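You operate a simulated robot arm through the tools that you are given. There is no shell and no other tool. Be economical: measure what you need, move in short steps, check, and stop when the job is done.

You are at the controls of a simulated robot arm. One attempt, no reset.

TASK
Switch the feeder off, then put both pads back in the chute.
Fine: the pads in the trough; set the dial to 1 and slide the yellow slider of the gauge back.

Only the result counts: the job must be done as asked and must still hold three seconds after the hand-in. Knocking over, shifting, dropping, spilling or breaking anything else fails it.

THE ROBOT
A 7-joint arm with a two-finger parallel gripper, fixed in place. Base frame: the origin is at the foot of the arm, x ahead of it, y to its left, z up. Lengths are in m, angles in degrees, forces in N, time in s.
With the tool pointing down near the work surface it reaches from about 0.24 to 0.62 m from the base axis. Its first joint turns from -66.0 to 66.0 degrees. Payload 2.6 kg.
The TCP is the grasp point between the finger pads, 0.03 m short of the fingertips. In the tool frame z runs along the fingers and y along their closing line. The gripper opens to 0.094 m. The fingers are 0.028 m wide and 0.01 m thick; the gripper's body (0.05 by 0.096 m) begins 0.055 m behind the TCP.
Orientation is told as [roll, pitch, yaw] about the base's x, y, z axes, in that order, counted from this pose: with the fingers straight down and closing along the base's y, the tool's x points along the base's -x, its y along +y and its z along -z.

THE INTERFACE
- The arm moves only by the tool nudge_tool. Its argument "motion" is a list of rows, each an object (a shift or turn left out is 0, a gripper value left out holds the last) with "slide": the shift along the tool's x, y, z in m, a list of three; "rotation": the turn, a rotation vector about the tool's x, y, z in degrees, a list of three; "jaw": the opening in per cent of the stroke, from 0 (shut) to 100 (fully open). In form: [{"slide": [x, y, z], "rotation": [wx, wy, wz], "jaw": jaw}, ...]. A call has 1 to 12 rows; each row is the pose to reach, as a shift and turn from the pose commanded when the call began, along the tool's axes at that moment. Each row takes 0.2 s and may step no farther than 0.05 m and 8.6 degrees from the row before; otherwise, or with a gripper value out of range, the whole call is refused. Where a pose cannot be reached the arm comes as near as it can. A force on the tool above 70 N (or 10 N above the force at the start of the call, whichever is more), or a blocked arm, ends the call early, and 0.2 s more pass. The fingers move at their own pace (about 0.072 m/s each) and stop on an object; they squeeze with about 26 N. The grip force told is the motor's: it shows also when the fingers shut on nothing. Time passes only in rows, and 0.2 s behind the last, so rows that repeat a pose let the fingers close. It gives the time, the measured TCP pose, the force on the tool (base axes), the opening and the grip force at its end, in the units of the frame above (readings bear some noise).
- Cameras (640 x 400 px; columns grow to the right, rows downward): "scene" is fixed at [0.0131, 0.4186, 0.5615]; the picture's right is [-0.92, -0.40, 0.00], its down [-0.24, 0.55, -0.80] and it looks along [0.32, -0.74, -0.60] (base axes); focal length 267 px, centre (320, 200). "wrist" rides on the gripper at [0.076, 0.014, -0.103] in the tool frame; the picture's right is [-0.18, 0.98, 0.00], its down [-0.75, -0.14, -0.64] and it looks along [-0.63, -0.12, 0.77] (tool axes); focal length 243 px, centre (320, 200). There is no depth. A picture from a camera that has moved, and an enlarged one, comes with that camera's place and axes in the base frame and with its lens.
- snapshot(camera): a new picture of that camera. No time passes.
- zoom(camera, box): a new picture of the part [left, top, right, bottom] of that camera's present view, enlarged. No time passes.
- finish_job(): hands the job in; it is judged then, once.

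Work in short steps. Places have to be worked out from the pictures, the camera data and where the tool is seen: move nearer, look again, correct. Check each grasp and each placing, and mend what went wrong. You have 120 turns and 64 pictures in all, those below and enlarged ones among them. Open the gripper and draw the arm clear of the work before you hand the job in, unless the task says otherwise; then end with one line.

The tools are called after "Call:" as name(argument=value, ...) on one line, values as JSON. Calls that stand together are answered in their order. nudge_tool: Moves the arm, as the interface text tells. Its arguments: {"type":"object","properties":{"motion":{"type":"array","items":{"type":"object","properties":{"slide":{"type":"array","items":{"type":"number"}},"rotation":{"type":"array","items":{"type":"number"}},"jaw":{"type":"number"}}}}},"required":["motion"]} The other tools are called the same way: snapshot (camera) takes a picture; zoom (camera, box) takes an enlarged picture of a part of a camera's view; finish_job () hands the job in.

At the start:

```text
clock: 0.0
tool_pos: [0.3509, 0.002, 0.3562]
tcp_rot: [0.0, 0.0, 0.0]
force: [0.4, 0.0, -0.1]
finger_gap: 0.0936
gripper_force: 0.0
```

scene: 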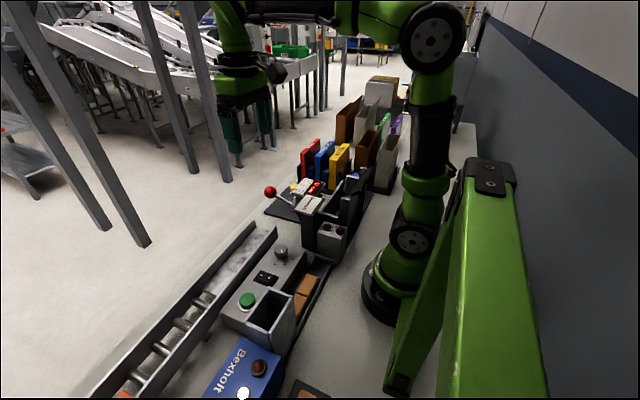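
wrist: 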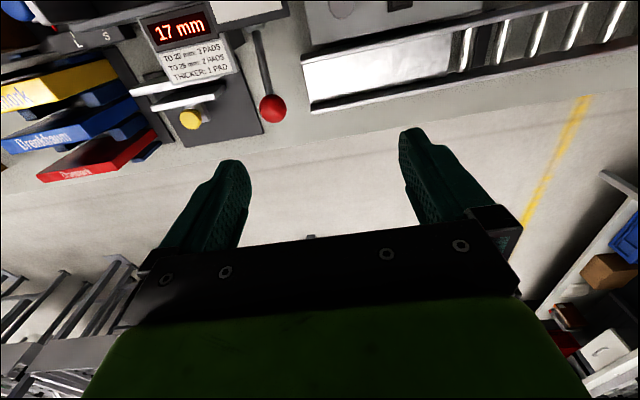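

I start by looking closer at the workspace with enlarged views.

Call:
zoom(camera="scene", box=[200, 220, 360, 400])

Call:
zoom(camera="scene", box=[250, 70, 410, 260])

Call:
zoom(camera="wrist", box=[0, 0, 320, 200])

```text
2.22 times, centred on (280, 310) of scene
camera zoom: at [0.0131, 0.4186, 0.5615], right [-0.92, -0.4, 0.0], down [-0.24, 0.55, -0.8], along [0.32, -0.74, -0.6], focal length 594 px, centre (409, -44)
```

zoom: 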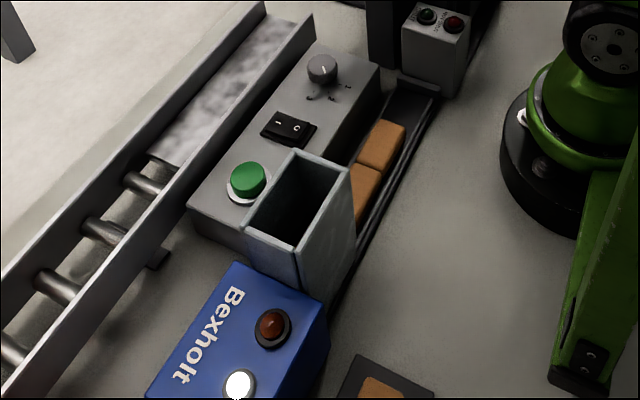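

```text
2.11 times, centred on (330, 165) of scene
camera zoom: at [0.0131, 0.4186, 0.5615], right [-0.92, -0.4, 0.0], down [-0.24, 0.55, -0.8], along [0.32, -0.74, -0.6], focal length 563 px, centre (299, 274)
```

zoom: 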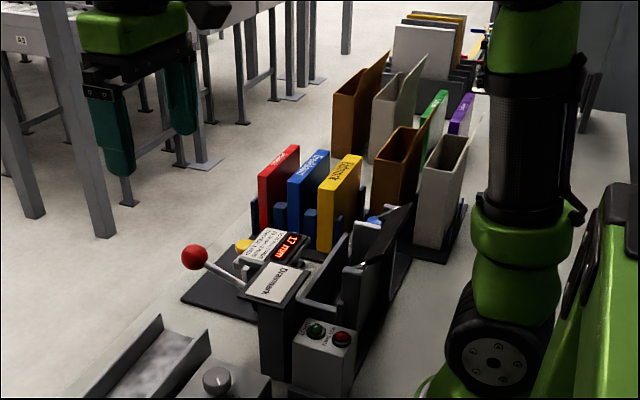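

```text
2.00 times, centred on (160, 100) of wrist
camera zoom: at [0.2752, 0.0163, 0.4587], right [0.18, 0.98, 0.0], down [0.75, -0.14, 0.64], along [0.63, -0.12, -0.77], focal length 485 px, centre (640, 400)
```

zoom: 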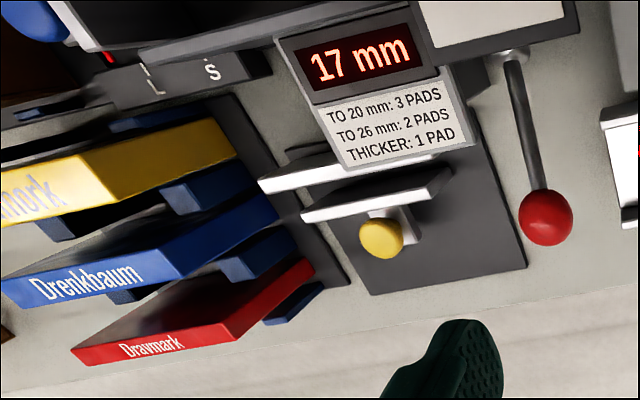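

The feeder (chute, rocker, dial, green button, pads in a trough) lies to the left, near x≈0.2–0.27, y≈0.08–0.2. I yaw the tool so the wrist camera looks to +y for a close look.

Call:
nudge_tool(motion=[{"slide": [0.005, 0, 0.005], "rotation": [0, 0, -8.2]}, {"slide": [0.01, 0, 0.01], "rotation": [0, 0, -16.4]}, {"slide": [0.015, 0, 0.015], "rotation": [0, 0, -24.6]}, {"slide": [0.02, 0, 0.02], "rotation": [0, 0, -32.8]}, {"slide": [0.025, 0, 0.025], "rotation": [0, 0, -41]}, {"slide": [0.03, 0, 0.03], "rotation": [0, 0, -49.2]}, {"slide": [0.035, 0, 0.035], "rotation": [0, 0, -57.4]}, {"slide": [0.04, 0, 0.04], "rotation": [0, 0, -65.6]}, {"slide": [0.045, 0, 0.045], "rotation": [0, 0, -73.8]}, {"slide": [0.05, 0, 0.05], "rotation": [0, 0, -82]}, {"slide": [0.05, 0, 0.05], "rotation": [0, 0, -90]}])

Call:
snapshot(camera="wrist")

```text
clock: 2.4
tool_pos: [0.3006, 0.002, 0.305]
tcp_rot: [0.0, 0.0, 90.1]
force: [-0.4, 0.6, -0.1]
finger_gap: 0.094
gripper_force: 0.1
```

```text
58 pictures are left
camera wrist: at [0.2869, -0.0742, 0.4081], right [-0.98, 0.18, 0.0], down [0.14, 0.75, 0.64], along [0.12, 0.63, -0.77], focal length 243 px, centre (320, 200)
```

wrist: 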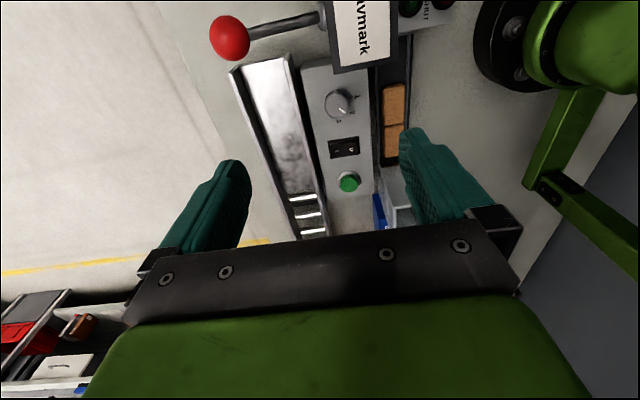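

Call:
zoom(camera="wrist", box=[290, 0, 450, 100])

Call:
zoom(camera="wrist", box=[300, 80, 440, 240])

```text
4.00 times, centred on (370, 50) of wrist
camera zoom: at [0.2869, -0.0742, 0.4081], right [-0.98, 0.18, 0.0], down [0.14, 0.75, 0.64], along [0.12, 0.63, -0.77], focal length 970 px, centre (120, 800)
```

zoom: 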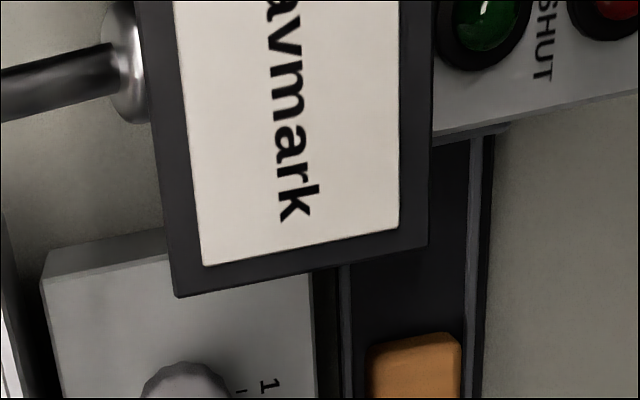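

```text
2.50 times, centred on (370, 160) of wrist
camera zoom: at [0.2869, -0.0742, 0.4081], right [-0.98, 0.18, 0.0], down [0.14, 0.75, 0.64], along [0.12, 0.63, -0.77], focal length 606 px, centre (195, 300)
```

zoom: 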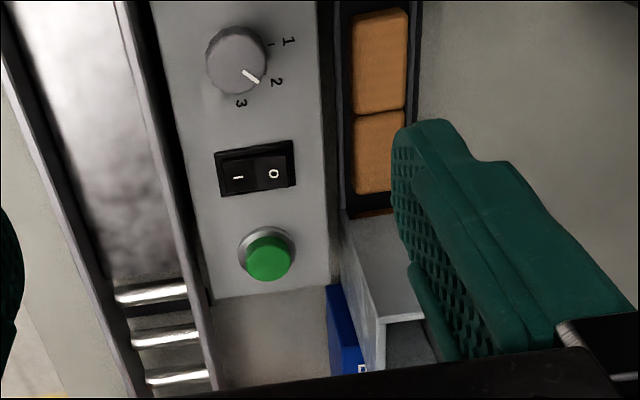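

Rocker ≈(0.283, 0.114, 0.054), dial ≈(0.286, 0.04), pointing at 2; pads ≈(0.20, 0.07) and (0.20, 0.13). I lower for a closer view.

Call:
nudge_tool(motion=[{"slide": [0, 0.015, 0.035]}, {"slide": [0, 0.03, 0.07]}, {"slide": [0, 0.03, 0.07]}])

Call:
zoom(camera="wrist", box=[230, 40, 410, 220])

```text
clock: 3.2
tool_pos: [0.2707, 0.0049, 0.2343]
tcp_rot: [0.0, -0.1, 89.9]
force: [0.3, 0.1, 0.4]
finger_gap: 0.094
gripper_force: 0.0
```

```text
2.22 times, centred on (320, 130) of wrist
camera zoom: at [0.2561, -0.0719, 0.3378], right [-0.98, 0.18, 0.0], down [0.14, 0.75, 0.64], along [0.12, 0.63, -0.77], focal length 539 px, centre (320, 356)
```

zoom: 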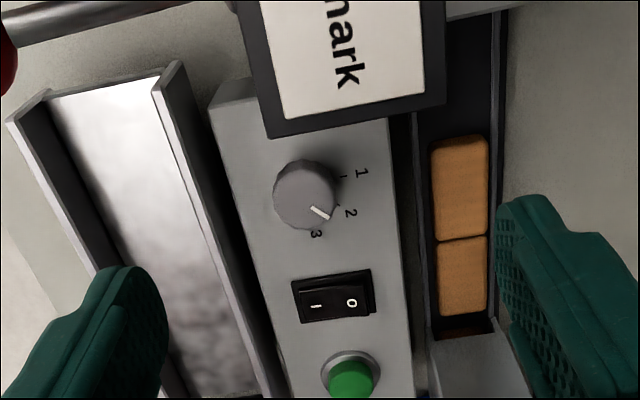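

Next I zoom on the pads and chute from the scene camera to judge the trough depth and chute mouth.

Call:
zoom(camera="scene", box=[250, 250, 330, 360])

Call:
zoom(camera="scene", box=[250, 230, 300, 310])

```text
3.64 times, centred on (290, 305) of scene
camera zoom: at [0.0131, 0.4186, 0.5615], right [-0.92, -0.4, 0.0], down [-0.24, 0.55, -0.8], along [0.32, -0.74, -0.6], focal length 972 px, centre (429, -182)
```

zoom: 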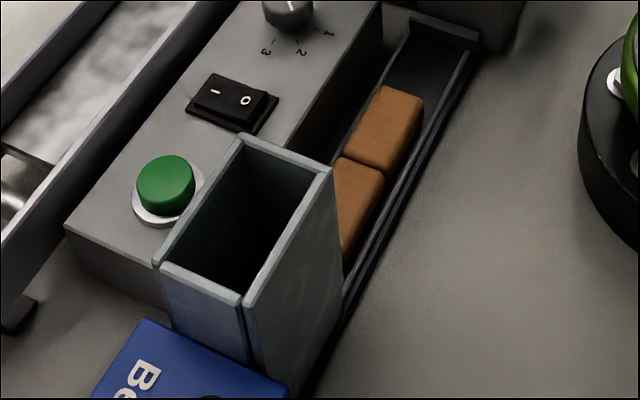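

```text
5.00 times, centred on (275, 270) of scene
camera zoom: at [0.0131, 0.4186, 0.5615], right [-0.92, -0.4, 0.0], down [-0.24, 0.55, -0.8], along [0.32, -0.74, -0.6], focal length 1337 px, centre (545, -150)
```

zoom: 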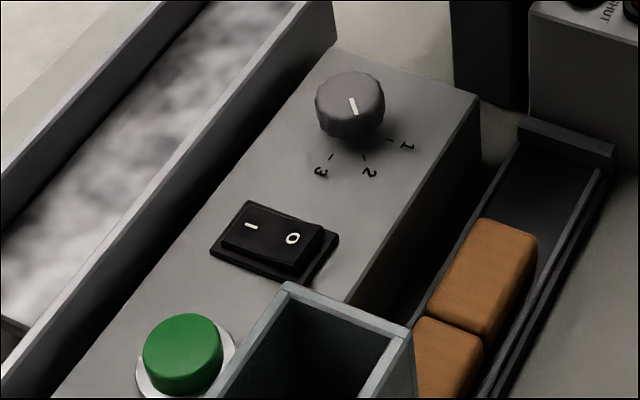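

Rocker's O end is raised (feeder is on). I close the fingers and move above the O end (x≈0.271, y≈0.117).

Call:
nudge_tool(motion=[{"slide": [-0.04, 0, 0.0], "jaw": 0}, {"slide": [-0.08, 0, 0.03], "jaw": 0}, {"slide": [-0.112, 0, 0.07], "jaw": 0}, {"slide": [-0.112, 0, 0.11], "jaw": 0}, {"slide": [-0.112, 0, 0.125], "jaw": 0}, {"slide": [-0.112, 0, 0.125], "jaw": 0}])

Call:
zoom(camera="scene", box=[220, 200, 340, 320])

Call:
snapshot(camera="wrist")

```text
refused: row 3 steps farther than a row can; nothing moved
```

```text
3.33 times, centred on (280, 260) of scene
camera zoom: at [0.0131, 0.4186, 0.5615], right [-0.92, -0.4, 0.0], down [-0.24, 0.55, -0.8], along [0.32, -0.74, -0.6], focal length 891 px, centre (453, 0)
```

zoom: 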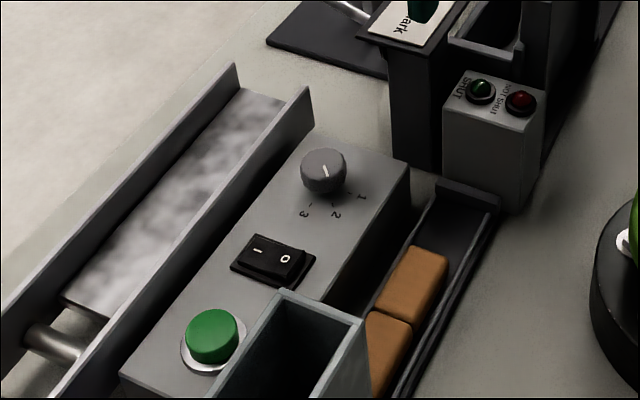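

```text
51 pictures are left
camera wrist: at [0.2561, -0.0719, 0.3378], right [-0.98, 0.18, 0.0], down [0.14, 0.75, 0.64], along [0.12, 0.63, -0.77], focal length 243 px, centre (320, 200)
```

wrist: 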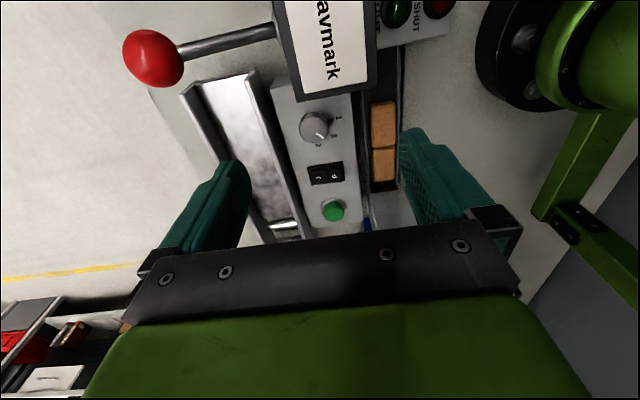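

A row was too long; I resend with smaller rows.

Call:
nudge_tool(motion=[{"slide": [-0.04, 0, 0.0], "jaw": 0}, {"slide": [-0.08, 0, 0.02], "jaw": 0}, {"slide": [-0.112, 0, 0.05], "jaw": 0}, {"slide": [-0.112, 0, 0.09], "jaw": 0}, {"slide": [-0.112, 0, 0.12], "jaw": 0}, {"slide": [-0.112, 0, 0.12], "jaw": 0}])

Call:
zoom(camera="scene", box=[220, 200, 340, 320])

```text
clock: 4.6
tool_pos: [0.2706, 0.1172, 0.1146]
tcp_rot: [0.0, 0.1, 90.1]
force: [-0.4, 0.8, 0.5]
finger_gap: 0.0
gripper_force: 26.0
```

```text
3.33 times, centred on (280, 260) of scene
camera zoom: at [0.0131, 0.4186, 0.5615], right [-0.92, -0.4, 0.0], down [-0.24, 0.55, -0.8], along [0.32, -0.74, -0.6], focal length 891 px, centre (453, 0)
```

zoom: 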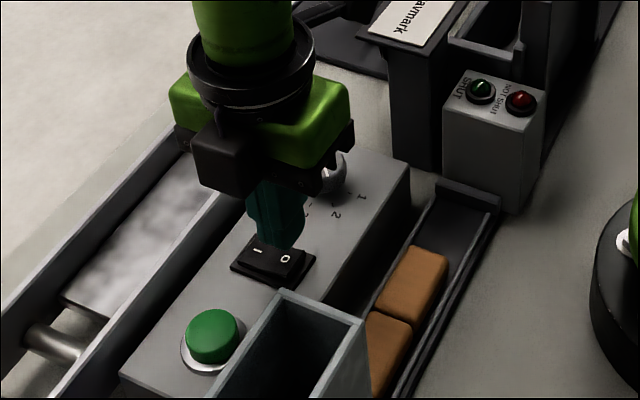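

The fingertips line up over the O mark. I shift 4 mm further outward and press down in small rows.

Call:
nudge_tool(motion=[{"slide": [0, 0.004, 0.01], "jaw": 0}, {"slide": [0, 0.004, 0.018], "jaw": 0}, {"slide": [0, 0.004, 0.022], "jaw": 0}, {"slide": [0, 0.004, 0.026], "jaw": 0}, {"slide": [0, 0.004, 0.029], "jaw": 0}])

Call:
zoom(camera="scene", box=[220, 200, 340, 320])

```text
clock: 5.8
tool_pos: [0.2673, 0.1144, 0.0878]
tcp_rot: [0.0, 0.0, 89.8]
force: [-5.8, -1.4, 13.6]
finger_gap: 0.0
gripper_force: 26.3
```

```text
3.33 times, centred on (280, 260) of scene
camera zoom: at [0.0131, 0.4185, 0.5615], right [-0.92, -0.4, 0.0], down [-0.24, 0.55, -0.8], along [0.32, -0.74, -0.6], focal length 891 px, centre (453, 0)
```

zoom: 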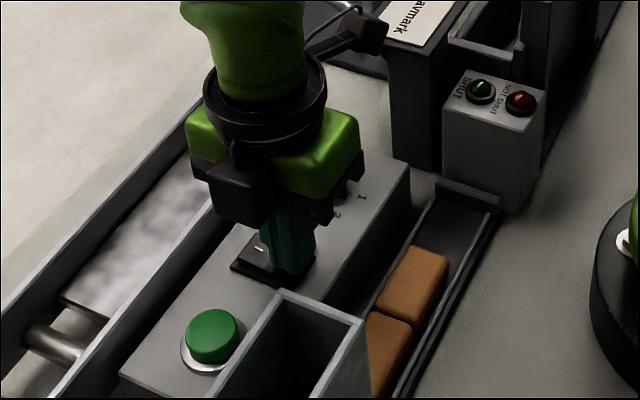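

Contact with about 14 N; I lift to check whether it toggled.

Call:
nudge_tool(motion=[{"slide": [0, 0, -0.03], "jaw": 0}, {"slide": [0, 0, -0.07], "jaw": 0}, {"slide": [0, 0, -0.1], "jaw": 0}])

Call:
zoom(camera="scene", box=[230, 230, 310, 320])

```text
clock: 6.6
tool_pos: [0.2667, 0.1111, 0.1889]
tcp_rot: [0.1, 0.0, 90.0]
force: [-0.1, 0.5, 0.3]
finger_gap: 0.0001
gripper_force: 26.3
```

```text
4.44 times, centred on (270, 275) of scene
camera zoom: at [0.0131, 0.4186, 0.5615], right [-0.92, -0.4, 0.0], down [-0.24, 0.55, -0.8], along [0.32, -0.74, -0.6], focal length 1188 px, centre (542, -133)
```

zoom: 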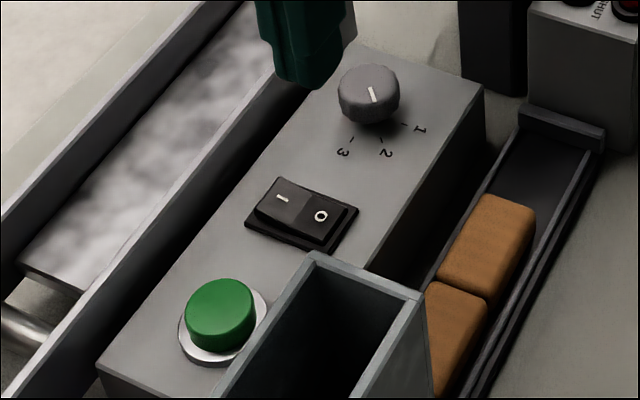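

Rocker now shows O down: feeder is off. The dial points at "2" (135°); centre ≈(0.2855, 0.040), and 1 lies at 180°, so it needs +45° yaw. I move above the dial with yaw 67.5 and jaws half open.

Call:
nudge_tool(motion=[{"slide": [0.024, -0.006, 0], "rotation": [0, 0, 7.5], "jaw": 55}, {"slide": [0.048, -0.012, 0], "rotation": [0, 0, 15], "jaw": 55}, {"slide": [0.071, -0.019, 0], "rotation": [0, 0, 22.5], "jaw": 55}, {"slide": [0.071, -0.019, 0.03], "rotation": [0, 0, 22.5], "jaw": 55}, {"slide": [0.071, -0.019, 0.055], "rotation": [0, 0, 22.5], "jaw": 55}])

Call:
zoom(camera="scene", box=[220, 180, 340, 300])

Call:
snapshot(camera="wrist")

```text
clock: 7.8
tool_pos: [0.2863, 0.0428, 0.1332]
tcp_rot: [0.1, 0.0, 67.3]
force: [-0.8, 0.1, -0.7]
finger_gap: 0.0517
gripper_force: 0.1
```

```text
3.33 times, centred on (280, 240) of scene
camera zoom: at [0.0131, 0.4186, 0.5615], right [-0.92, -0.4, 0.0], down [-0.24, 0.55, -0.8], along [0.32, -0.74, -0.6], focal length 891 px, centre (453, 67)
```

zoom: 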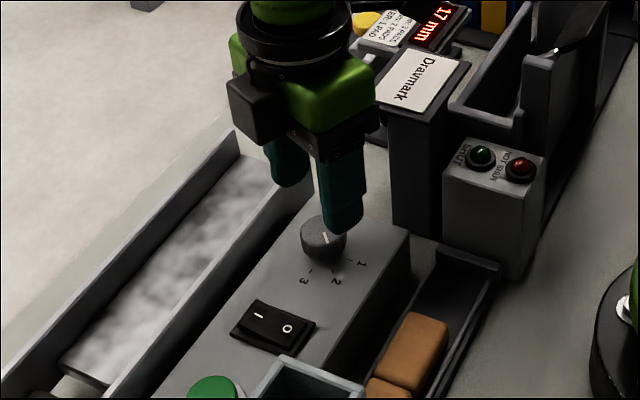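

```text
46 pictures are left
camera wrist: at [0.2434, -0.0219, 0.236], right [-0.84, 0.55, 0.0], down [0.42, 0.64, 0.64], along [0.35, 0.54, -0.77], focal length 243 px, centre (320, 200)
```

wrist: 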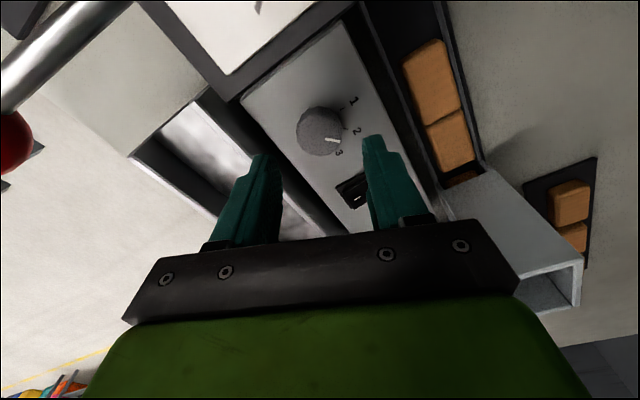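

The knob is between the fingers; small correction of −4 mm in y, then lower and close on it.

Call:
nudge_tool(motion=[{"slide": [0.0045, 0.001, 0.015], "jaw": 55}, {"slide": [0.0045, 0.001, 0.03], "jaw": 55}, {"slide": [0.0045, 0.001, 0.039], "jaw": 55}, {"slide": [0.0045, 0.001, 0.039], "jaw": 25}, {"slide": [0.0045, 0.001, 0.039], "jaw": 25}, {"slide": [0.0045, 0.001, 0.039], "jaw": 25}])

Call:
snapshot(camera="wrist")

```text
clock: 9.2
tool_pos: [0.284, 0.0391, 0.0948]
tcp_rot: [-0.2, -0.1, 67.5]
force: [17.0, -6.1, -14.0]
finger_gap: 0.0327
gripper_force: 45.2
```

```text
45 pictures are left
camera wrist: at [0.2415, -0.0262, 0.1964], right [-0.84, 0.55, 0.0], down [0.42, 0.64, 0.64], along [0.35, 0.54, -0.77], focal length 243 px, centre (320, 200)
```

wrist: 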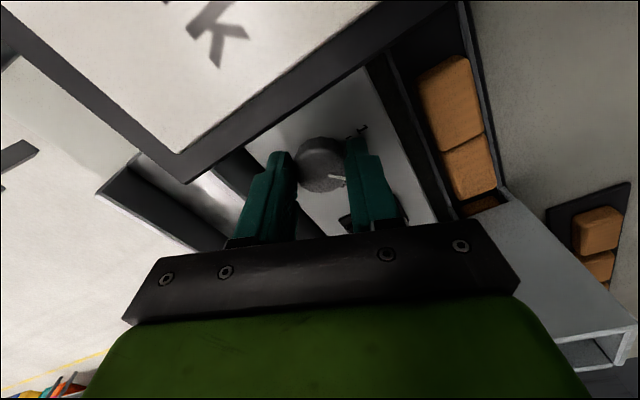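

Gripped the knob (gap 0.0327). I turn it +45° yaw with a slight centring correction.

Call:
nudge_tool(motion=[{"slide": [0, -0.001, 0], "rotation": [0, 0, -7.5]}, {"slide": [0, -0.001, 0], "rotation": [0, 0, -15]}, {"slide": [0, -0.001, 0], "rotation": [0, 0, -22.5]}, {"slide": [0, -0.001, 0], "rotation": [0, 0, -30]}, {"slide": [0, -0.001, 0], "rotation": [0, 0, -37.5]}, {"slide": [0, -0.001, 0], "rotation": [0, 0, -45]}, {"slide": [0, -0.001, 0], "rotation": [0, 0, -46]}])

Call:
snapshot(camera="wrist")

```text
clock: 10.8
tool_pos: [0.2863, 0.0388, 0.0942]
tcp_rot: [-0.5, 0.1, 113.6]
force: [21.7, -10.2, 3.3]
finger_gap: 0.0328
gripper_force: 45.3
```

```text
44 pictures are left
camera wrist: at [0.3034, -0.0365, 0.1966], right [-0.97, -0.23, -0.01], down [-0.18, 0.75, 0.64], along [-0.14, 0.63, -0.77], focal length 243 px, centre (320, 200)
```

wrist: 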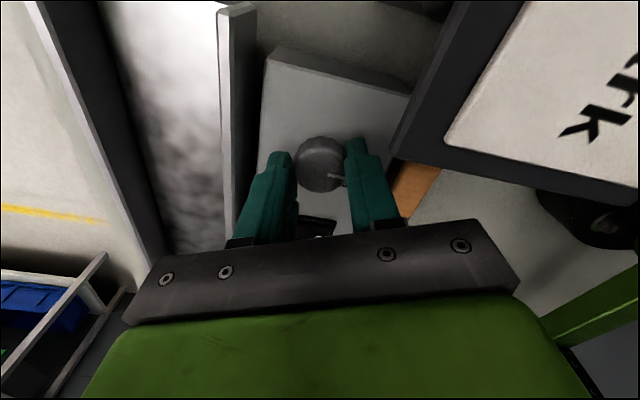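

The pointer followed the hand. I open, lift and check the pointer.

Call:
nudge_tool(motion=[{"jaw": 55}, {"jaw": 55}, {"slide": [0, 0, -0.03], "jaw": 55}, {"slide": [0, 0, -0.07], "jaw": 55}, {"slide": [0, 0, -0.11], "jaw": 55}])

Call:
zoom(camera="wrist", box=[250, 60, 410, 200])

Call:
zoom(camera="scene", box=[240, 220, 320, 310])

```text
clock: 12.0
tool_pos: [0.2861, 0.0393, 0.203]
tcp_rot: [0.1, 0.0, 113.5]
force: [-0.3, 0.3, 1.0]
finger_gap: 0.0519
gripper_force: 0.0
```

```text
2.86 times, centred on (330, 130) of wrist
camera zoom: at [0.3022, -0.0369, 0.3049], right [-0.97, -0.22, 0.0], down [-0.17, 0.75, 0.64], along [-0.14, 0.63, -0.77], focal length 693 px, centre (291, 400)
```

zoom: 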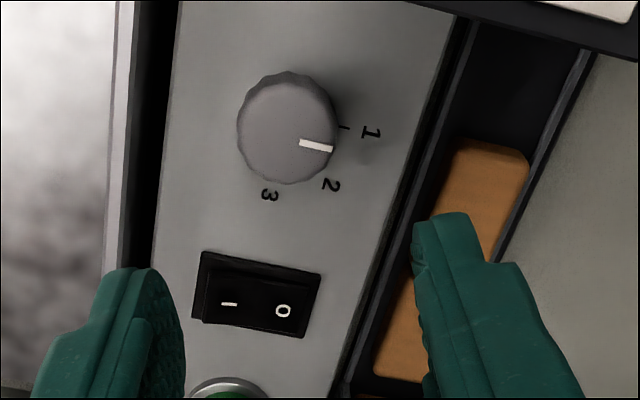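

```text
4.44 times, centred on (280, 265) of scene
camera zoom: at [0.0131, 0.4186, 0.5615], right [-0.92, -0.4, 0.0], down [-0.24, 0.55, -0.8], along [0.32, -0.74, -0.6], focal length 1188 px, centre (498, -89)
```

zoom: 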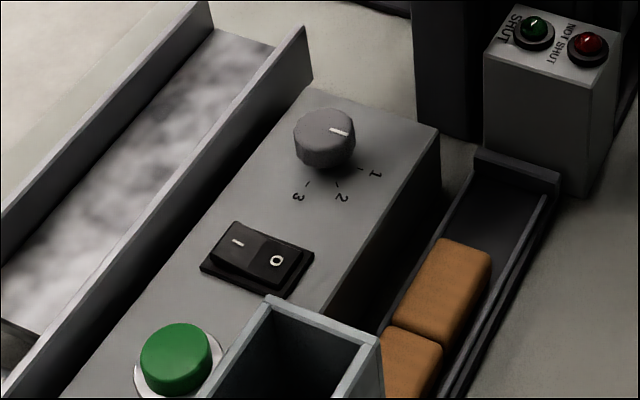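

The dial points straight at 1. Now to pad 2: move above it (0.203, 0.122) with yaw 90 and jaws at about 44 mm.

Call:
nudge_tool(motion=[{"slide": [-0.036, 0.014, 0], "rotation": [0, 0, 8], "jaw": 48}, {"slide": [-0.072, 0.028, 0], "rotation": [0, 0, 16], "jaw": 48}, {"slide": [-0.109, 0.043, 0], "rotation": [0, 0, 23.5], "jaw": 48}, {"slide": [-0.109, 0.043, 0.04], "rotation": [0, 0, 23.5], "jaw": 48}, {"slide": [-0.109, 0.043, 0.08], "rotation": [0, 0, 23.5], "jaw": 48}, {"slide": [-0.109, 0.043, 0.08], "rotation": [0, 0, 23.5], "jaw": 48}])

Call:
snapshot(camera="wrist")

Call:
zoom(camera="scene", box=[240, 230, 360, 330])

```text
clock: 13.4
tool_pos: [0.2018, 0.1232, 0.1221]
tcp_rot: [0.0, -0.1, 89.9]
force: [0.4, -0.9, -0.6]
finger_gap: 0.045
gripper_force: 0.1
```

```text
41 pictures are left
camera wrist: at [0.1871, 0.046, 0.2252], right [-0.98, 0.19, 0.0], down [0.14, 0.75, 0.64], along [0.12, 0.63, -0.77], focal length 243 px, centre (320, 200)
```

wrist: 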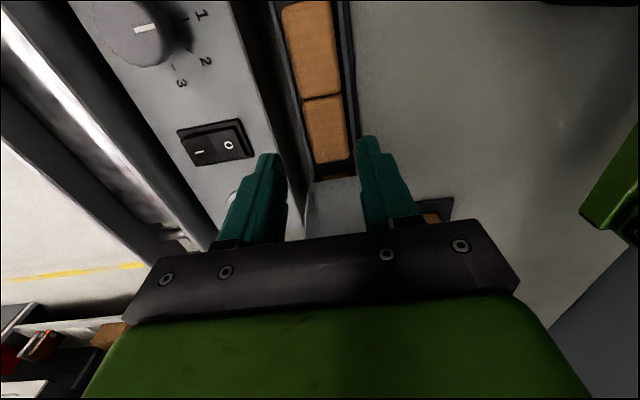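

```text
4.00 times, centred on (300, 280) of scene
camera zoom: at [0.0131, 0.4186, 0.5615], right [-0.92, -0.4, 0.0], down [-0.24, 0.55, -0.8], along [0.32, -0.74, -0.6], focal length 1070 px, centre (400, -120)
```

zoom: 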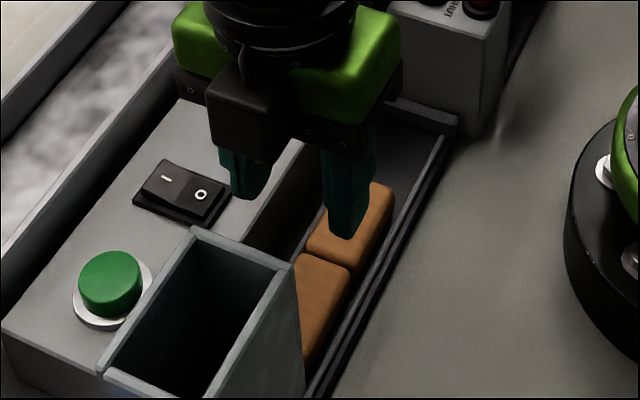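

Pad 2 recomputed: centre ≈(0.198, 0.128), width 34 mm, feeder box edge at x≈0.239, so fingers fit. I descend to tips at ~0.042 and look.

Call:
nudge_tool(motion=[{"slide": [-0.003, 0.003, 0.02], "jaw": 50}, {"slide": [-0.003, 0.003, 0.04], "jaw": 50}, {"slide": [-0.003, 0.003, 0.05], "jaw": 50}])

Call:
zoom(camera="scene", box=[240, 230, 360, 330])

Call:
zoom(camera="wrist", box=[220, 60, 420, 220])

```text
clock: 14.2
tool_pos: [0.1998, 0.1255, 0.0735]
tcp_rot: [0.0, -0.1, 89.9]
force: [0.1, -0.1, 1.0]
finger_gap: 0.047
gripper_force: 0.2
```

```text
4.00 times, centred on (300, 280) of scene
camera zoom: at [0.0131, 0.4186, 0.5615], right [-0.92, -0.4, 0.0], down [-0.24, 0.55, -0.8], along [0.32, -0.74, -0.6], focal length 1070 px, centre (400, -120)
```

zoom: 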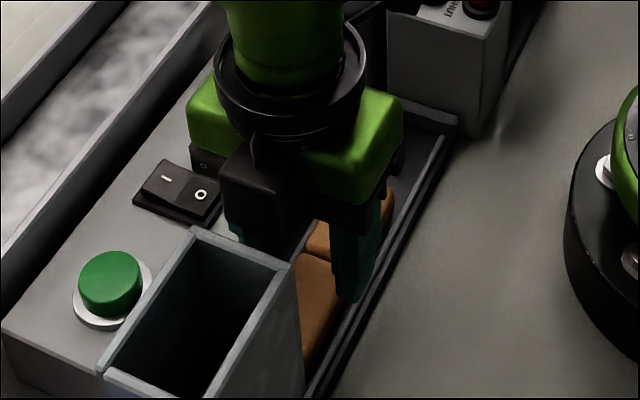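

```text
2.50 times, centred on (320, 140) of wrist
camera zoom: at [0.1843, 0.0494, 0.1761], right [-0.98, 0.18, 0.0], down [0.14, 0.75, 0.64], along [0.12, 0.63, -0.77], focal length 606 px, centre (320, 350)
```

zoom: 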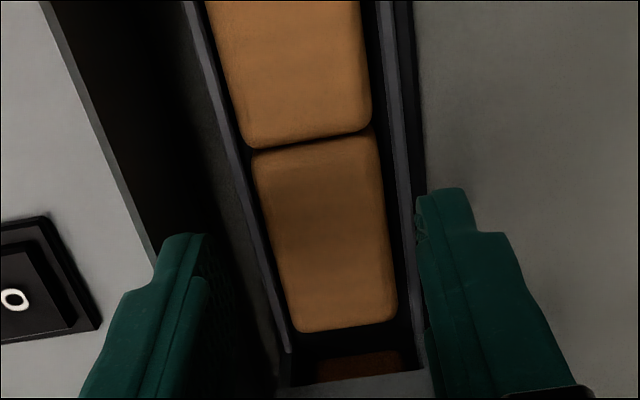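

Fingers straddle pad 2 nicely. I step down 6 mm, watching the force.

Call:
nudge_tool(motion=[{"slide": [0, 0.001, 0.003]}, {"slide": [0, 0.001, 0.006]}])

Call:
zoom(camera="scene", box=[300, 270, 360, 320])

```text
clock: 14.8
tool_pos: [0.1981, 0.1259, 0.0685]
tcp_rot: [0.0, -0.1, 90.0]
force: [-0.3, -0.1, -0.8]
finger_gap: 0.047
gripper_force: 0.1
```

```text
8.00 times, centred on (330, 295) of scene
camera zoom: at [0.0131, 0.4186, 0.5615], right [-0.92, -0.4, 0.0], down [-0.24, 0.55, -0.8], along [0.32, -0.74, -0.6], focal length 2139 px, centre (240, -560)
```

zoom: 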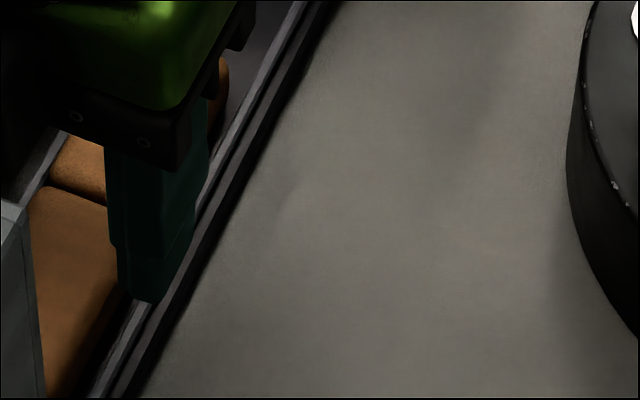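

No contact yet. I try closing here to see whether the tips catch the pad.

Call:
nudge_tool(motion=[{"slide": [0, 0, 0.002], "jaw": 30}, {"slide": [0, 0, 0.002], "jaw": 30}, {"slide": [0, 0, 0.002], "jaw": 30}])

```text
clock: 15.6
tool_pos: [0.1984, 0.1254, 0.0652]
tcp_rot: [0.1, 0.0, 90.0]
force: [0.4, -0.1, -0.2]
finger_gap: 0.0283
gripper_force: 0.1
```

The jaws passed over the pad (gap 28 mm, no grip), so its top is below 0.035. Reopen and go lower gently.

Call:
nudge_tool(motion=[{"slide": [0, 0, -0.003], "jaw": 50}, {"slide": [0, 0, -0.003], "jaw": 50}, {"slide": [0, 0, 0], "jaw": 50}, {"slide": [0, 0, 0.003], "jaw": 50}, {"slide": [0, 0, 0.005], "jaw": 50}])

Call:
zoom(camera="wrist", box=[220, 60, 420, 220])

```text
clock: 16.8
tool_pos: [0.1976, 0.1257, 0.0599]
tcp_rot: [0.0, 0.1, 90.0]
force: [0.5, -0.3, 0.5]
finger_gap: 0.047
gripper_force: 0.2
```

```text
2.50 times, centred on (320, 140) of wrist
camera zoom: at [0.1829, 0.0489, 0.1626], right [-0.98, 0.18, 0.0], down [0.14, 0.75, 0.64], along [0.12, 0.63, -0.77], focal length 606 px, centre (320, 350)
```

zoom: 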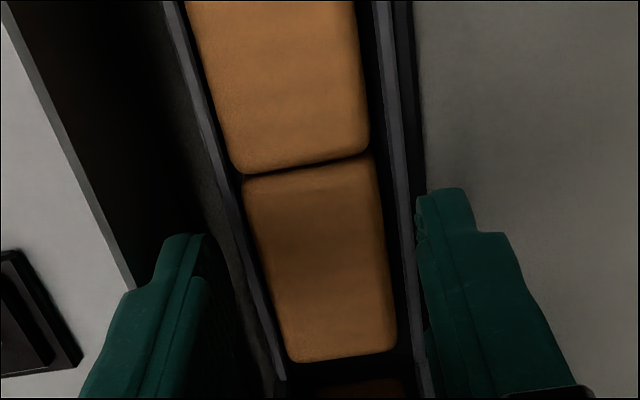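

No contact at tips ≈0.030. I shift 4 mm toward the pad's middle and try closing here.

Call:
nudge_tool(motion=[{"slide": [-0.004, -0.001, 0.0], "jaw": 50}, {"slide": [-0.004, -0.001, 0.001], "jaw": 32}, {"slide": [-0.004, -0.001, 0.001], "jaw": 32}, {"slide": [-0.004, -0.001, 0.001], "jaw": 32}])

Call:
zoom(camera="wrist", box=[220, 60, 420, 220])

```text
clock: 17.8
tool_pos: [0.1989, 0.1301, 0.0592]
tcp_rot: [0.0, 0.0, 90.0]
force: [0.1, 0.5, 0.3]
finger_gap: 0.03
gripper_force: 0.0
```

```text
2.50 times, centred on (320, 140) of wrist
camera zoom: at [0.1838, 0.0528, 0.1617], right [-0.98, 0.18, 0.0], down [0.14, 0.75, 0.64], along [0.12, 0.63, -0.77], focal length 606 px, centre (320, 350)
```

zoom: 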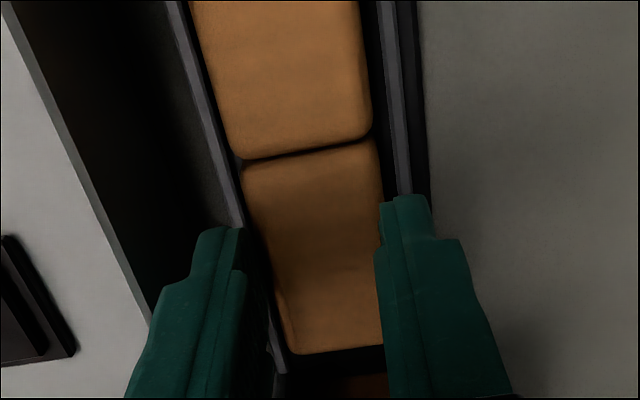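

Still no grip with tips at 0.029, so the pads are thin and the walls even lower. I reopen slightly and go lower.

Call:
nudge_tool(motion=[{"slide": [0, 0, -0.002], "jaw": 43}, {"slide": [0, 0, 0], "jaw": 43}, {"slide": [0, 0, 0.002], "jaw": 43}, {"slide": [0, 0, 0.004], "jaw": 43}])

Call:
zoom(camera="wrist", box=[220, 60, 420, 220])

Call:
zoom(camera="scene", box=[280, 260, 340, 320])

```text
clock: 18.8
tool_pos: [0.1978, 0.1291, 0.0547]
tcp_rot: [0.0, 0.1, 90.0]
force: [0.4, -0.4, -0.7]
finger_gap: 0.0404
gripper_force: 0.2
```

```text
2.50 times, centred on (320, 140) of wrist
camera zoom: at [0.1837, 0.0525, 0.158], right [-0.98, 0.18, 0.0], down [0.14, 0.75, 0.64], along [0.12, 0.63, -0.77], focal length 606 px, centre (320, 350)
```

zoom: 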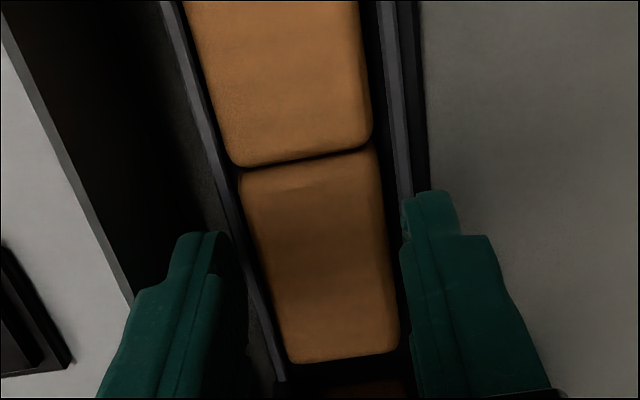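

```text
6.67 times, centred on (310, 290) of scene
camera zoom: at [0.0131, 0.4186, 0.5615], right [-0.92, -0.4, 0.0], down [-0.24, 0.55, -0.8], along [0.32, -0.74, -0.6], focal length 1783 px, centre (387, -400)
```

zoom: 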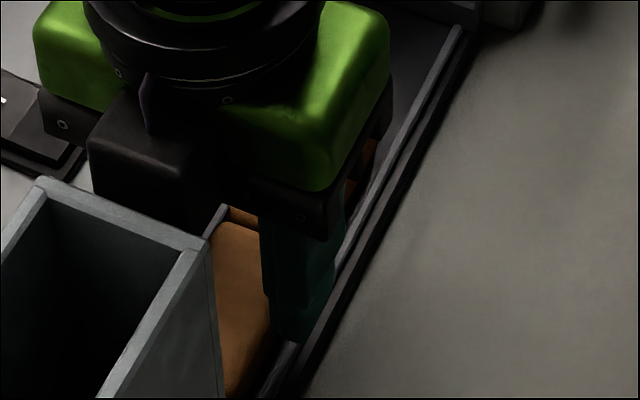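

Tips at ≈0.025 now, still no contact. Try closing.

Call:
nudge_tool(motion=[{"slide": [0, -0.001, 0.0], "jaw": 30}, {"slide": [0, -0.001, 0.0], "jaw": 30}, {"slide": [0, -0.001, 0.0], "jaw": 30}])

Call:
zoom(camera="wrist", box=[220, 60, 420, 220])

```text
clock: 19.6
tool_pos: [0.1989, 0.1301, 0.0553]
tcp_rot: [0.0, 0.1, 90.1]
force: [0.2, 0.6, 0.8]
finger_gap: 0.0324
gripper_force: 25.9
```

```text
2.50 times, centred on (320, 140) of wrist
camera zoom: at [0.1846, 0.053, 0.1579], right [-0.98, 0.18, 0.0], down [0.14, 0.75, 0.64], along [0.12, 0.63, -0.77], focal length 606 px, centre (320, 350)
```

zoom: 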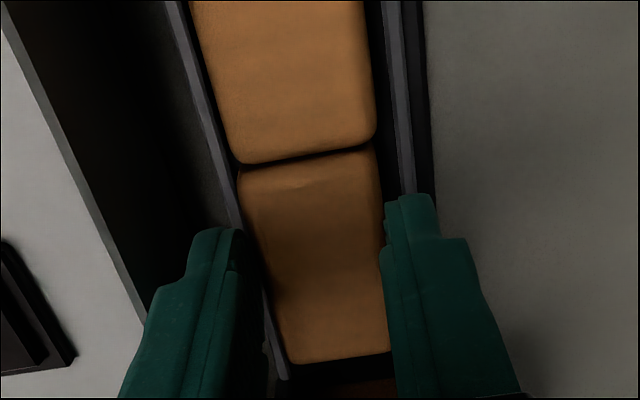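

Gripped at 32 mm but only the top edge. For a surer hold I reopen, lower 2.5 mm, and re-close.

Call:
nudge_tool(motion=[{"jaw": 42}, {"jaw": 42}, {"slide": [0, 0, 0.0025], "jaw": 42}, {"slide": [0, 0, 0.0025], "jaw": 30}, {"slide": [0, 0, 0.0025], "jaw": 30}, {"slide": [0, 0, 0.0025], "jaw": 30}])

```text
clock: 21.0
tool_pos: [0.1992, 0.1285, 0.0524]
tcp_rot: [0.0, 0.0, 90.0]
force: [0.9, 0.2, 2.1]
finger_gap: 0.0327
gripper_force: 25.9
```

Good grip with tips at 0.0224. Lift slowly and inspect.

Call:
nudge_tool(motion=[{"slide": [0, 0, -0.01], "jaw": 30}, {"slide": [0, 0, -0.025], "jaw": 30}, {"slide": [0, 0, -0.04], "jaw": 30}, {"slide": [0, 0, -0.06], "jaw": 30}])

Call:
snapshot(camera="wrist")

Call:
zoom(camera="scene", box=[240, 230, 360, 330])

```text
clock: 22.0
tool_pos: [0.1971, 0.1271, 0.113]
tcp_rot: [0.0, 0.0, 90.0]
force: [0.3, -0.7, 0.0]
finger_gap: 0.0324
gripper_force: 25.3
```

```text
31 pictures are left
camera wrist: at [0.1822, 0.0509, 0.2151], right [-0.98, 0.18, 0.0], down [0.14, 0.75, 0.64], along [0.12, 0.63, -0.77], focal length 243 px, centre (320, 200)
```

wrist: 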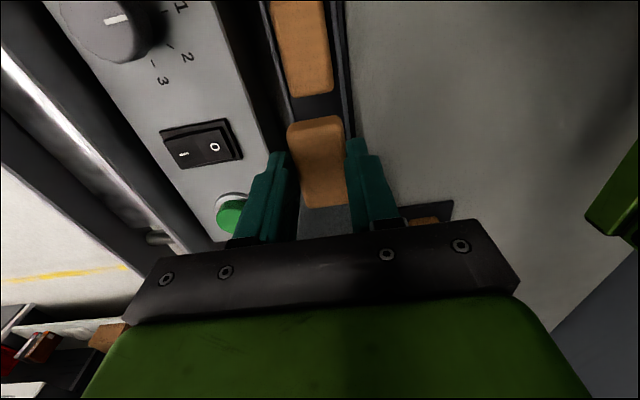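

```text
4.00 times, centred on (300, 280) of scene
camera zoom: at [0.0132, 0.4186, 0.5615], right [-0.92, -0.4, 0.0], down [-0.24, 0.55, -0.8], along [0.32, -0.74, -0.6], focal length 1070 px, centre (400, -120)
```

zoom: 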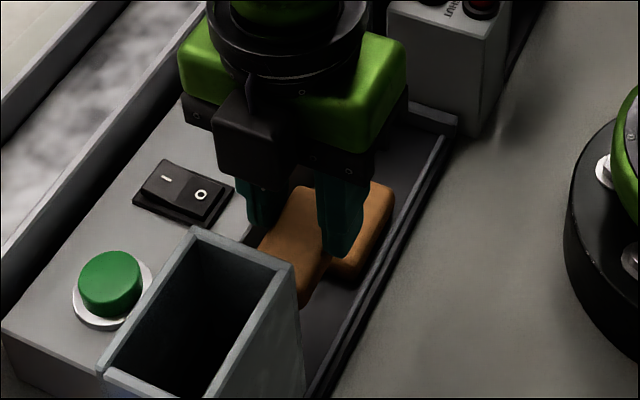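

Pad held level; chute top re-estimated at z≈0.138, centre ≈(0.196, 0.216). I raise and move over the mouth.

Call:
nudge_tool(motion=[{"slide": [0, 0, -0.03], "jaw": 30}, {"slide": [0, 0, -0.06], "jaw": 30}, {"slide": [0, 0, -0.085], "jaw": 30}, {"slide": [-0.03, 0, -0.085], "jaw": 30}, {"slide": [-0.06, 0, -0.085], "jaw": 30}, {"slide": [-0.085, 0, -0.085], "jaw": 30}, {"slide": [-0.085, 0, -0.085], "jaw": 30}])

Call:
zoom(camera="scene", box=[210, 230, 330, 350])

Call:
snapshot(camera="wrist")

```text
clock: 23.6
tool_pos: [0.2015, 0.2167, 0.1973]
tcp_rot: [0.1, 0.0, 90.0]
force: [-0.4, 0.7, -0.1]
finger_gap: 0.0324
gripper_force: 26.1
```

```text
3.33 times, centred on (270, 290) of scene
camera zoom: at [0.0131, 0.4186, 0.5615], right [-0.92, -0.4, 0.0], down [-0.24, 0.55, -0.8], along [0.32, -0.74, -0.6], focal length 891 px, centre (487, -100)
```

zoom: 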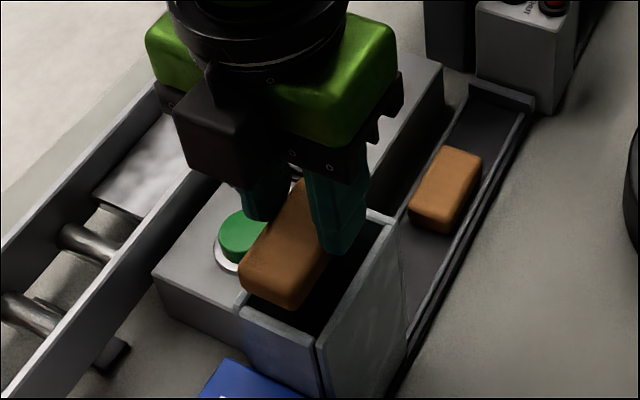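

```text
28 pictures are left
camera wrist: at [0.1872, 0.1401, 0.3007], right [-0.98, 0.18, 0.0], down [0.14, 0.75, 0.64], along [0.12, 0.63, -0.77], focal length 243 px, centre (320, 200)
```

wrist: 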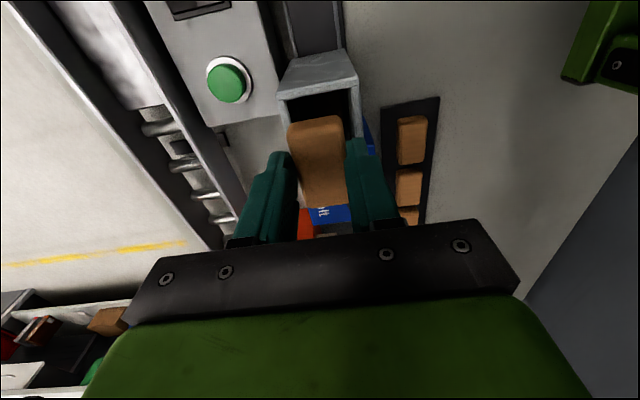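

Refining: chute centre ≈(0.197, 0.2185); pad centre is TCP y+0.0037. I shift −4.5 mm x, −2 mm y and lower 18 mm, then check alignment.

Call:
nudge_tool(motion=[{"slide": [0.002, 0.0045, 0.006], "jaw": 30}, {"slide": [0.002, 0.0045, 0.012], "jaw": 30}, {"slide": [0.002, 0.0045, 0.018], "jaw": 30}])

Call:
zoom(camera="scene", box=[240, 270, 320, 350])

Call:
zoom(camera="wrist", box=[260, 30, 380, 230])

```text
clock: 24.4
tool_pos: [0.1948, 0.2132, 0.1784]
tcp_rot: [-0.1, 0.0, 90.0]
force: [0.0, 0.1, 0.4]
finger_gap: 0.0325
gripper_force: 25.4
```

```text
5.00 times, centred on (280, 310) of scene
camera zoom: at [0.0131, 0.4186, 0.5615], right [-0.92, -0.4, 0.0], down [-0.24, 0.55, -0.8], along [0.32, -0.74, -0.6], focal length 1337 px, centre (520, -350)
```

zoom: 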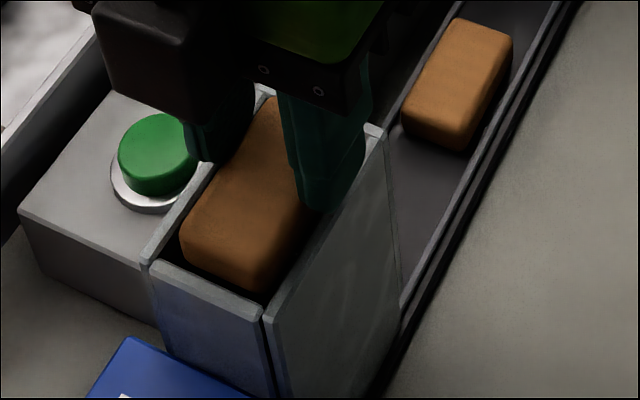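

```text
2.00 times, centred on (320, 130) of wrist
camera zoom: at [0.1811, 0.136, 0.2813], right [-0.98, 0.18, 0.0], down [0.14, 0.75, 0.64], along [0.12, 0.63, -0.77], focal length 485 px, centre (320, 340)
```

zoom: 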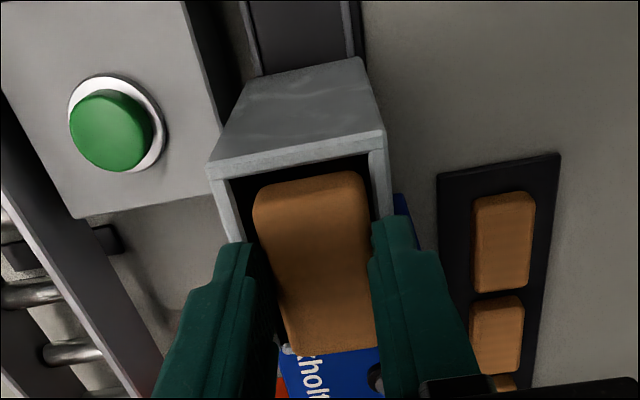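

Well aligned; pad is ~3 mm toward −x and ~2 mm toward −y of the mouth's centre. I correct and lower a little.

Call:
nudge_tool(motion=[{"slide": [-0.002, -0.0025, 0.0], "jaw": 30}, {"slide": [-0.002, -0.0025, 0.004], "jaw": 30}, {"slide": [-0.002, -0.0025, 0.008], "jaw": 30}])

Call:
zoom(camera="scene", box=[240, 270, 320, 350])

```text
clock: 25.2
tool_pos: [0.1988, 0.2144, 0.1718]
tcp_rot: [0.1, 0.0, 90.0]
force: [-0.2, -0.2, -0.3]
finger_gap: 0.0325
gripper_force: 26.3
```

```text
5.00 times, centred on (280, 310) of scene
camera zoom: at [0.0131, 0.4186, 0.5615], right [-0.92, -0.4, 0.0], down [-0.24, 0.55, -0.8], along [0.32, -0.74, -0.6], focal length 1337 px, centre (520, -350)
```

zoom: 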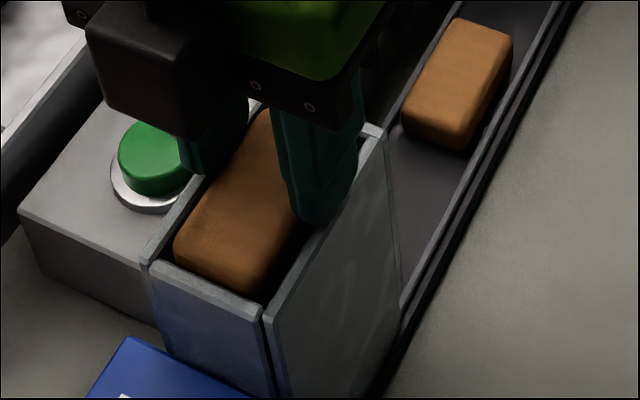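

No contact; the pad is entering. Lower a few mm more.

Call:
nudge_tool(motion=[{"slide": [0, 0.001, 0.003], "jaw": 30}, {"slide": [0, 0.001, 0.005], "jaw": 30}])

Call:
zoom(camera="scene", box=[240, 270, 320, 350])

Call:
zoom(camera="wrist", box=[260, 30, 380, 230])

```text
clock: 25.9
tool_pos: [0.1973, 0.2144, 0.1699]
tcp_rot: [-0.3, 0.0, 89.8]
force: [-1.7, -4.0, 8.3]
finger_gap: 0.0323
gripper_force: 26.4
stopped in row 2: the force on the tool passed its limit (the readings are from after the stop); the commanded pose is now the measured one
```

```text
5.00 times, centred on (280, 310) of scene
camera zoom: at [0.0131, 0.4185, 0.5615], right [-0.92, -0.4, 0.0], down [-0.24, 0.55, -0.8], along [0.32, -0.74, -0.6], focal length 1337 px, centre (520, -350)
```

zoom: 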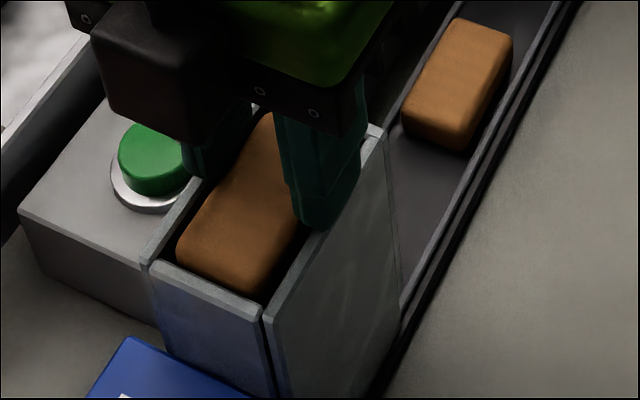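

```text
2.00 times, centred on (320, 130) of wrist
camera zoom: at [0.182, 0.1375, 0.2726], right [-0.98, 0.19, 0.0], down [0.14, 0.75, 0.64], along [0.12, 0.63, -0.77], focal length 485 px, centre (320, 340)
```

zoom: 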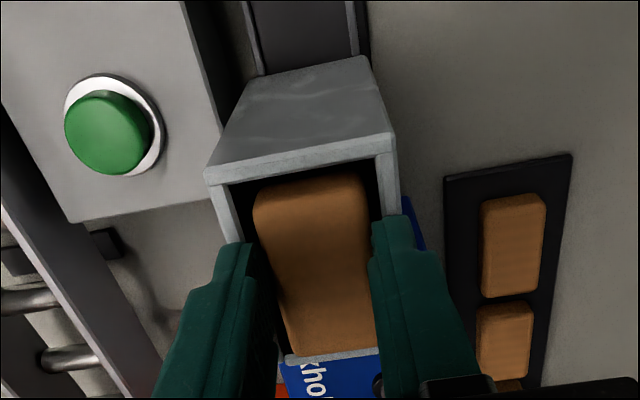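

Light contact, pushing −y: the pad touches the +y rim. I back up 2 mm, shift −2 mm y, and lower again.

Call:
nudge_tool(motion=[{"slide": [0, 0, -0.003], "jaw": 30}, {"slide": [0.002, 0, -0.003], "jaw": 30}, {"slide": [0.002, 0, 0], "jaw": 30}, {"slide": [0.002, 0, 0.002], "jaw": 30}])

Call:
zoom(camera="scene", box=[245, 280, 305, 340])

```text
clock: 26.9
tool_pos: [0.1985, 0.2122, 0.1702]
tcp_rot: [-0.2, -0.2, 89.6]
force: [-12.4, -18.2, 47.8]
finger_gap: 0.0323
gripper_force: 26.1
```

```text
6.67 times, centred on (275, 310) of scene
camera zoom: at [0.013, 0.4184, 0.5616], right [-0.92, -0.4, 0.0], down [-0.24, 0.55, -0.8], along [0.32, -0.74, -0.6], focal length 1783 px, centre (620, -533)
```

zoom: 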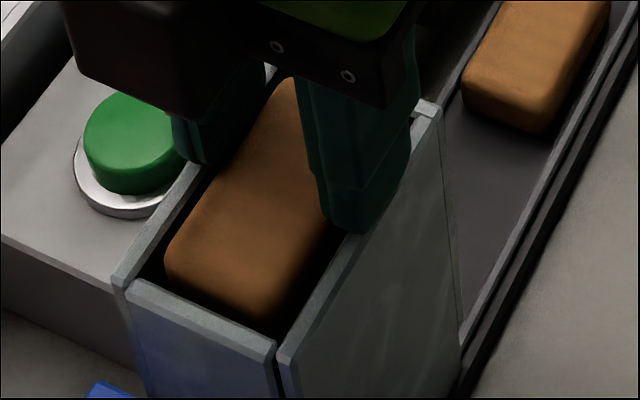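

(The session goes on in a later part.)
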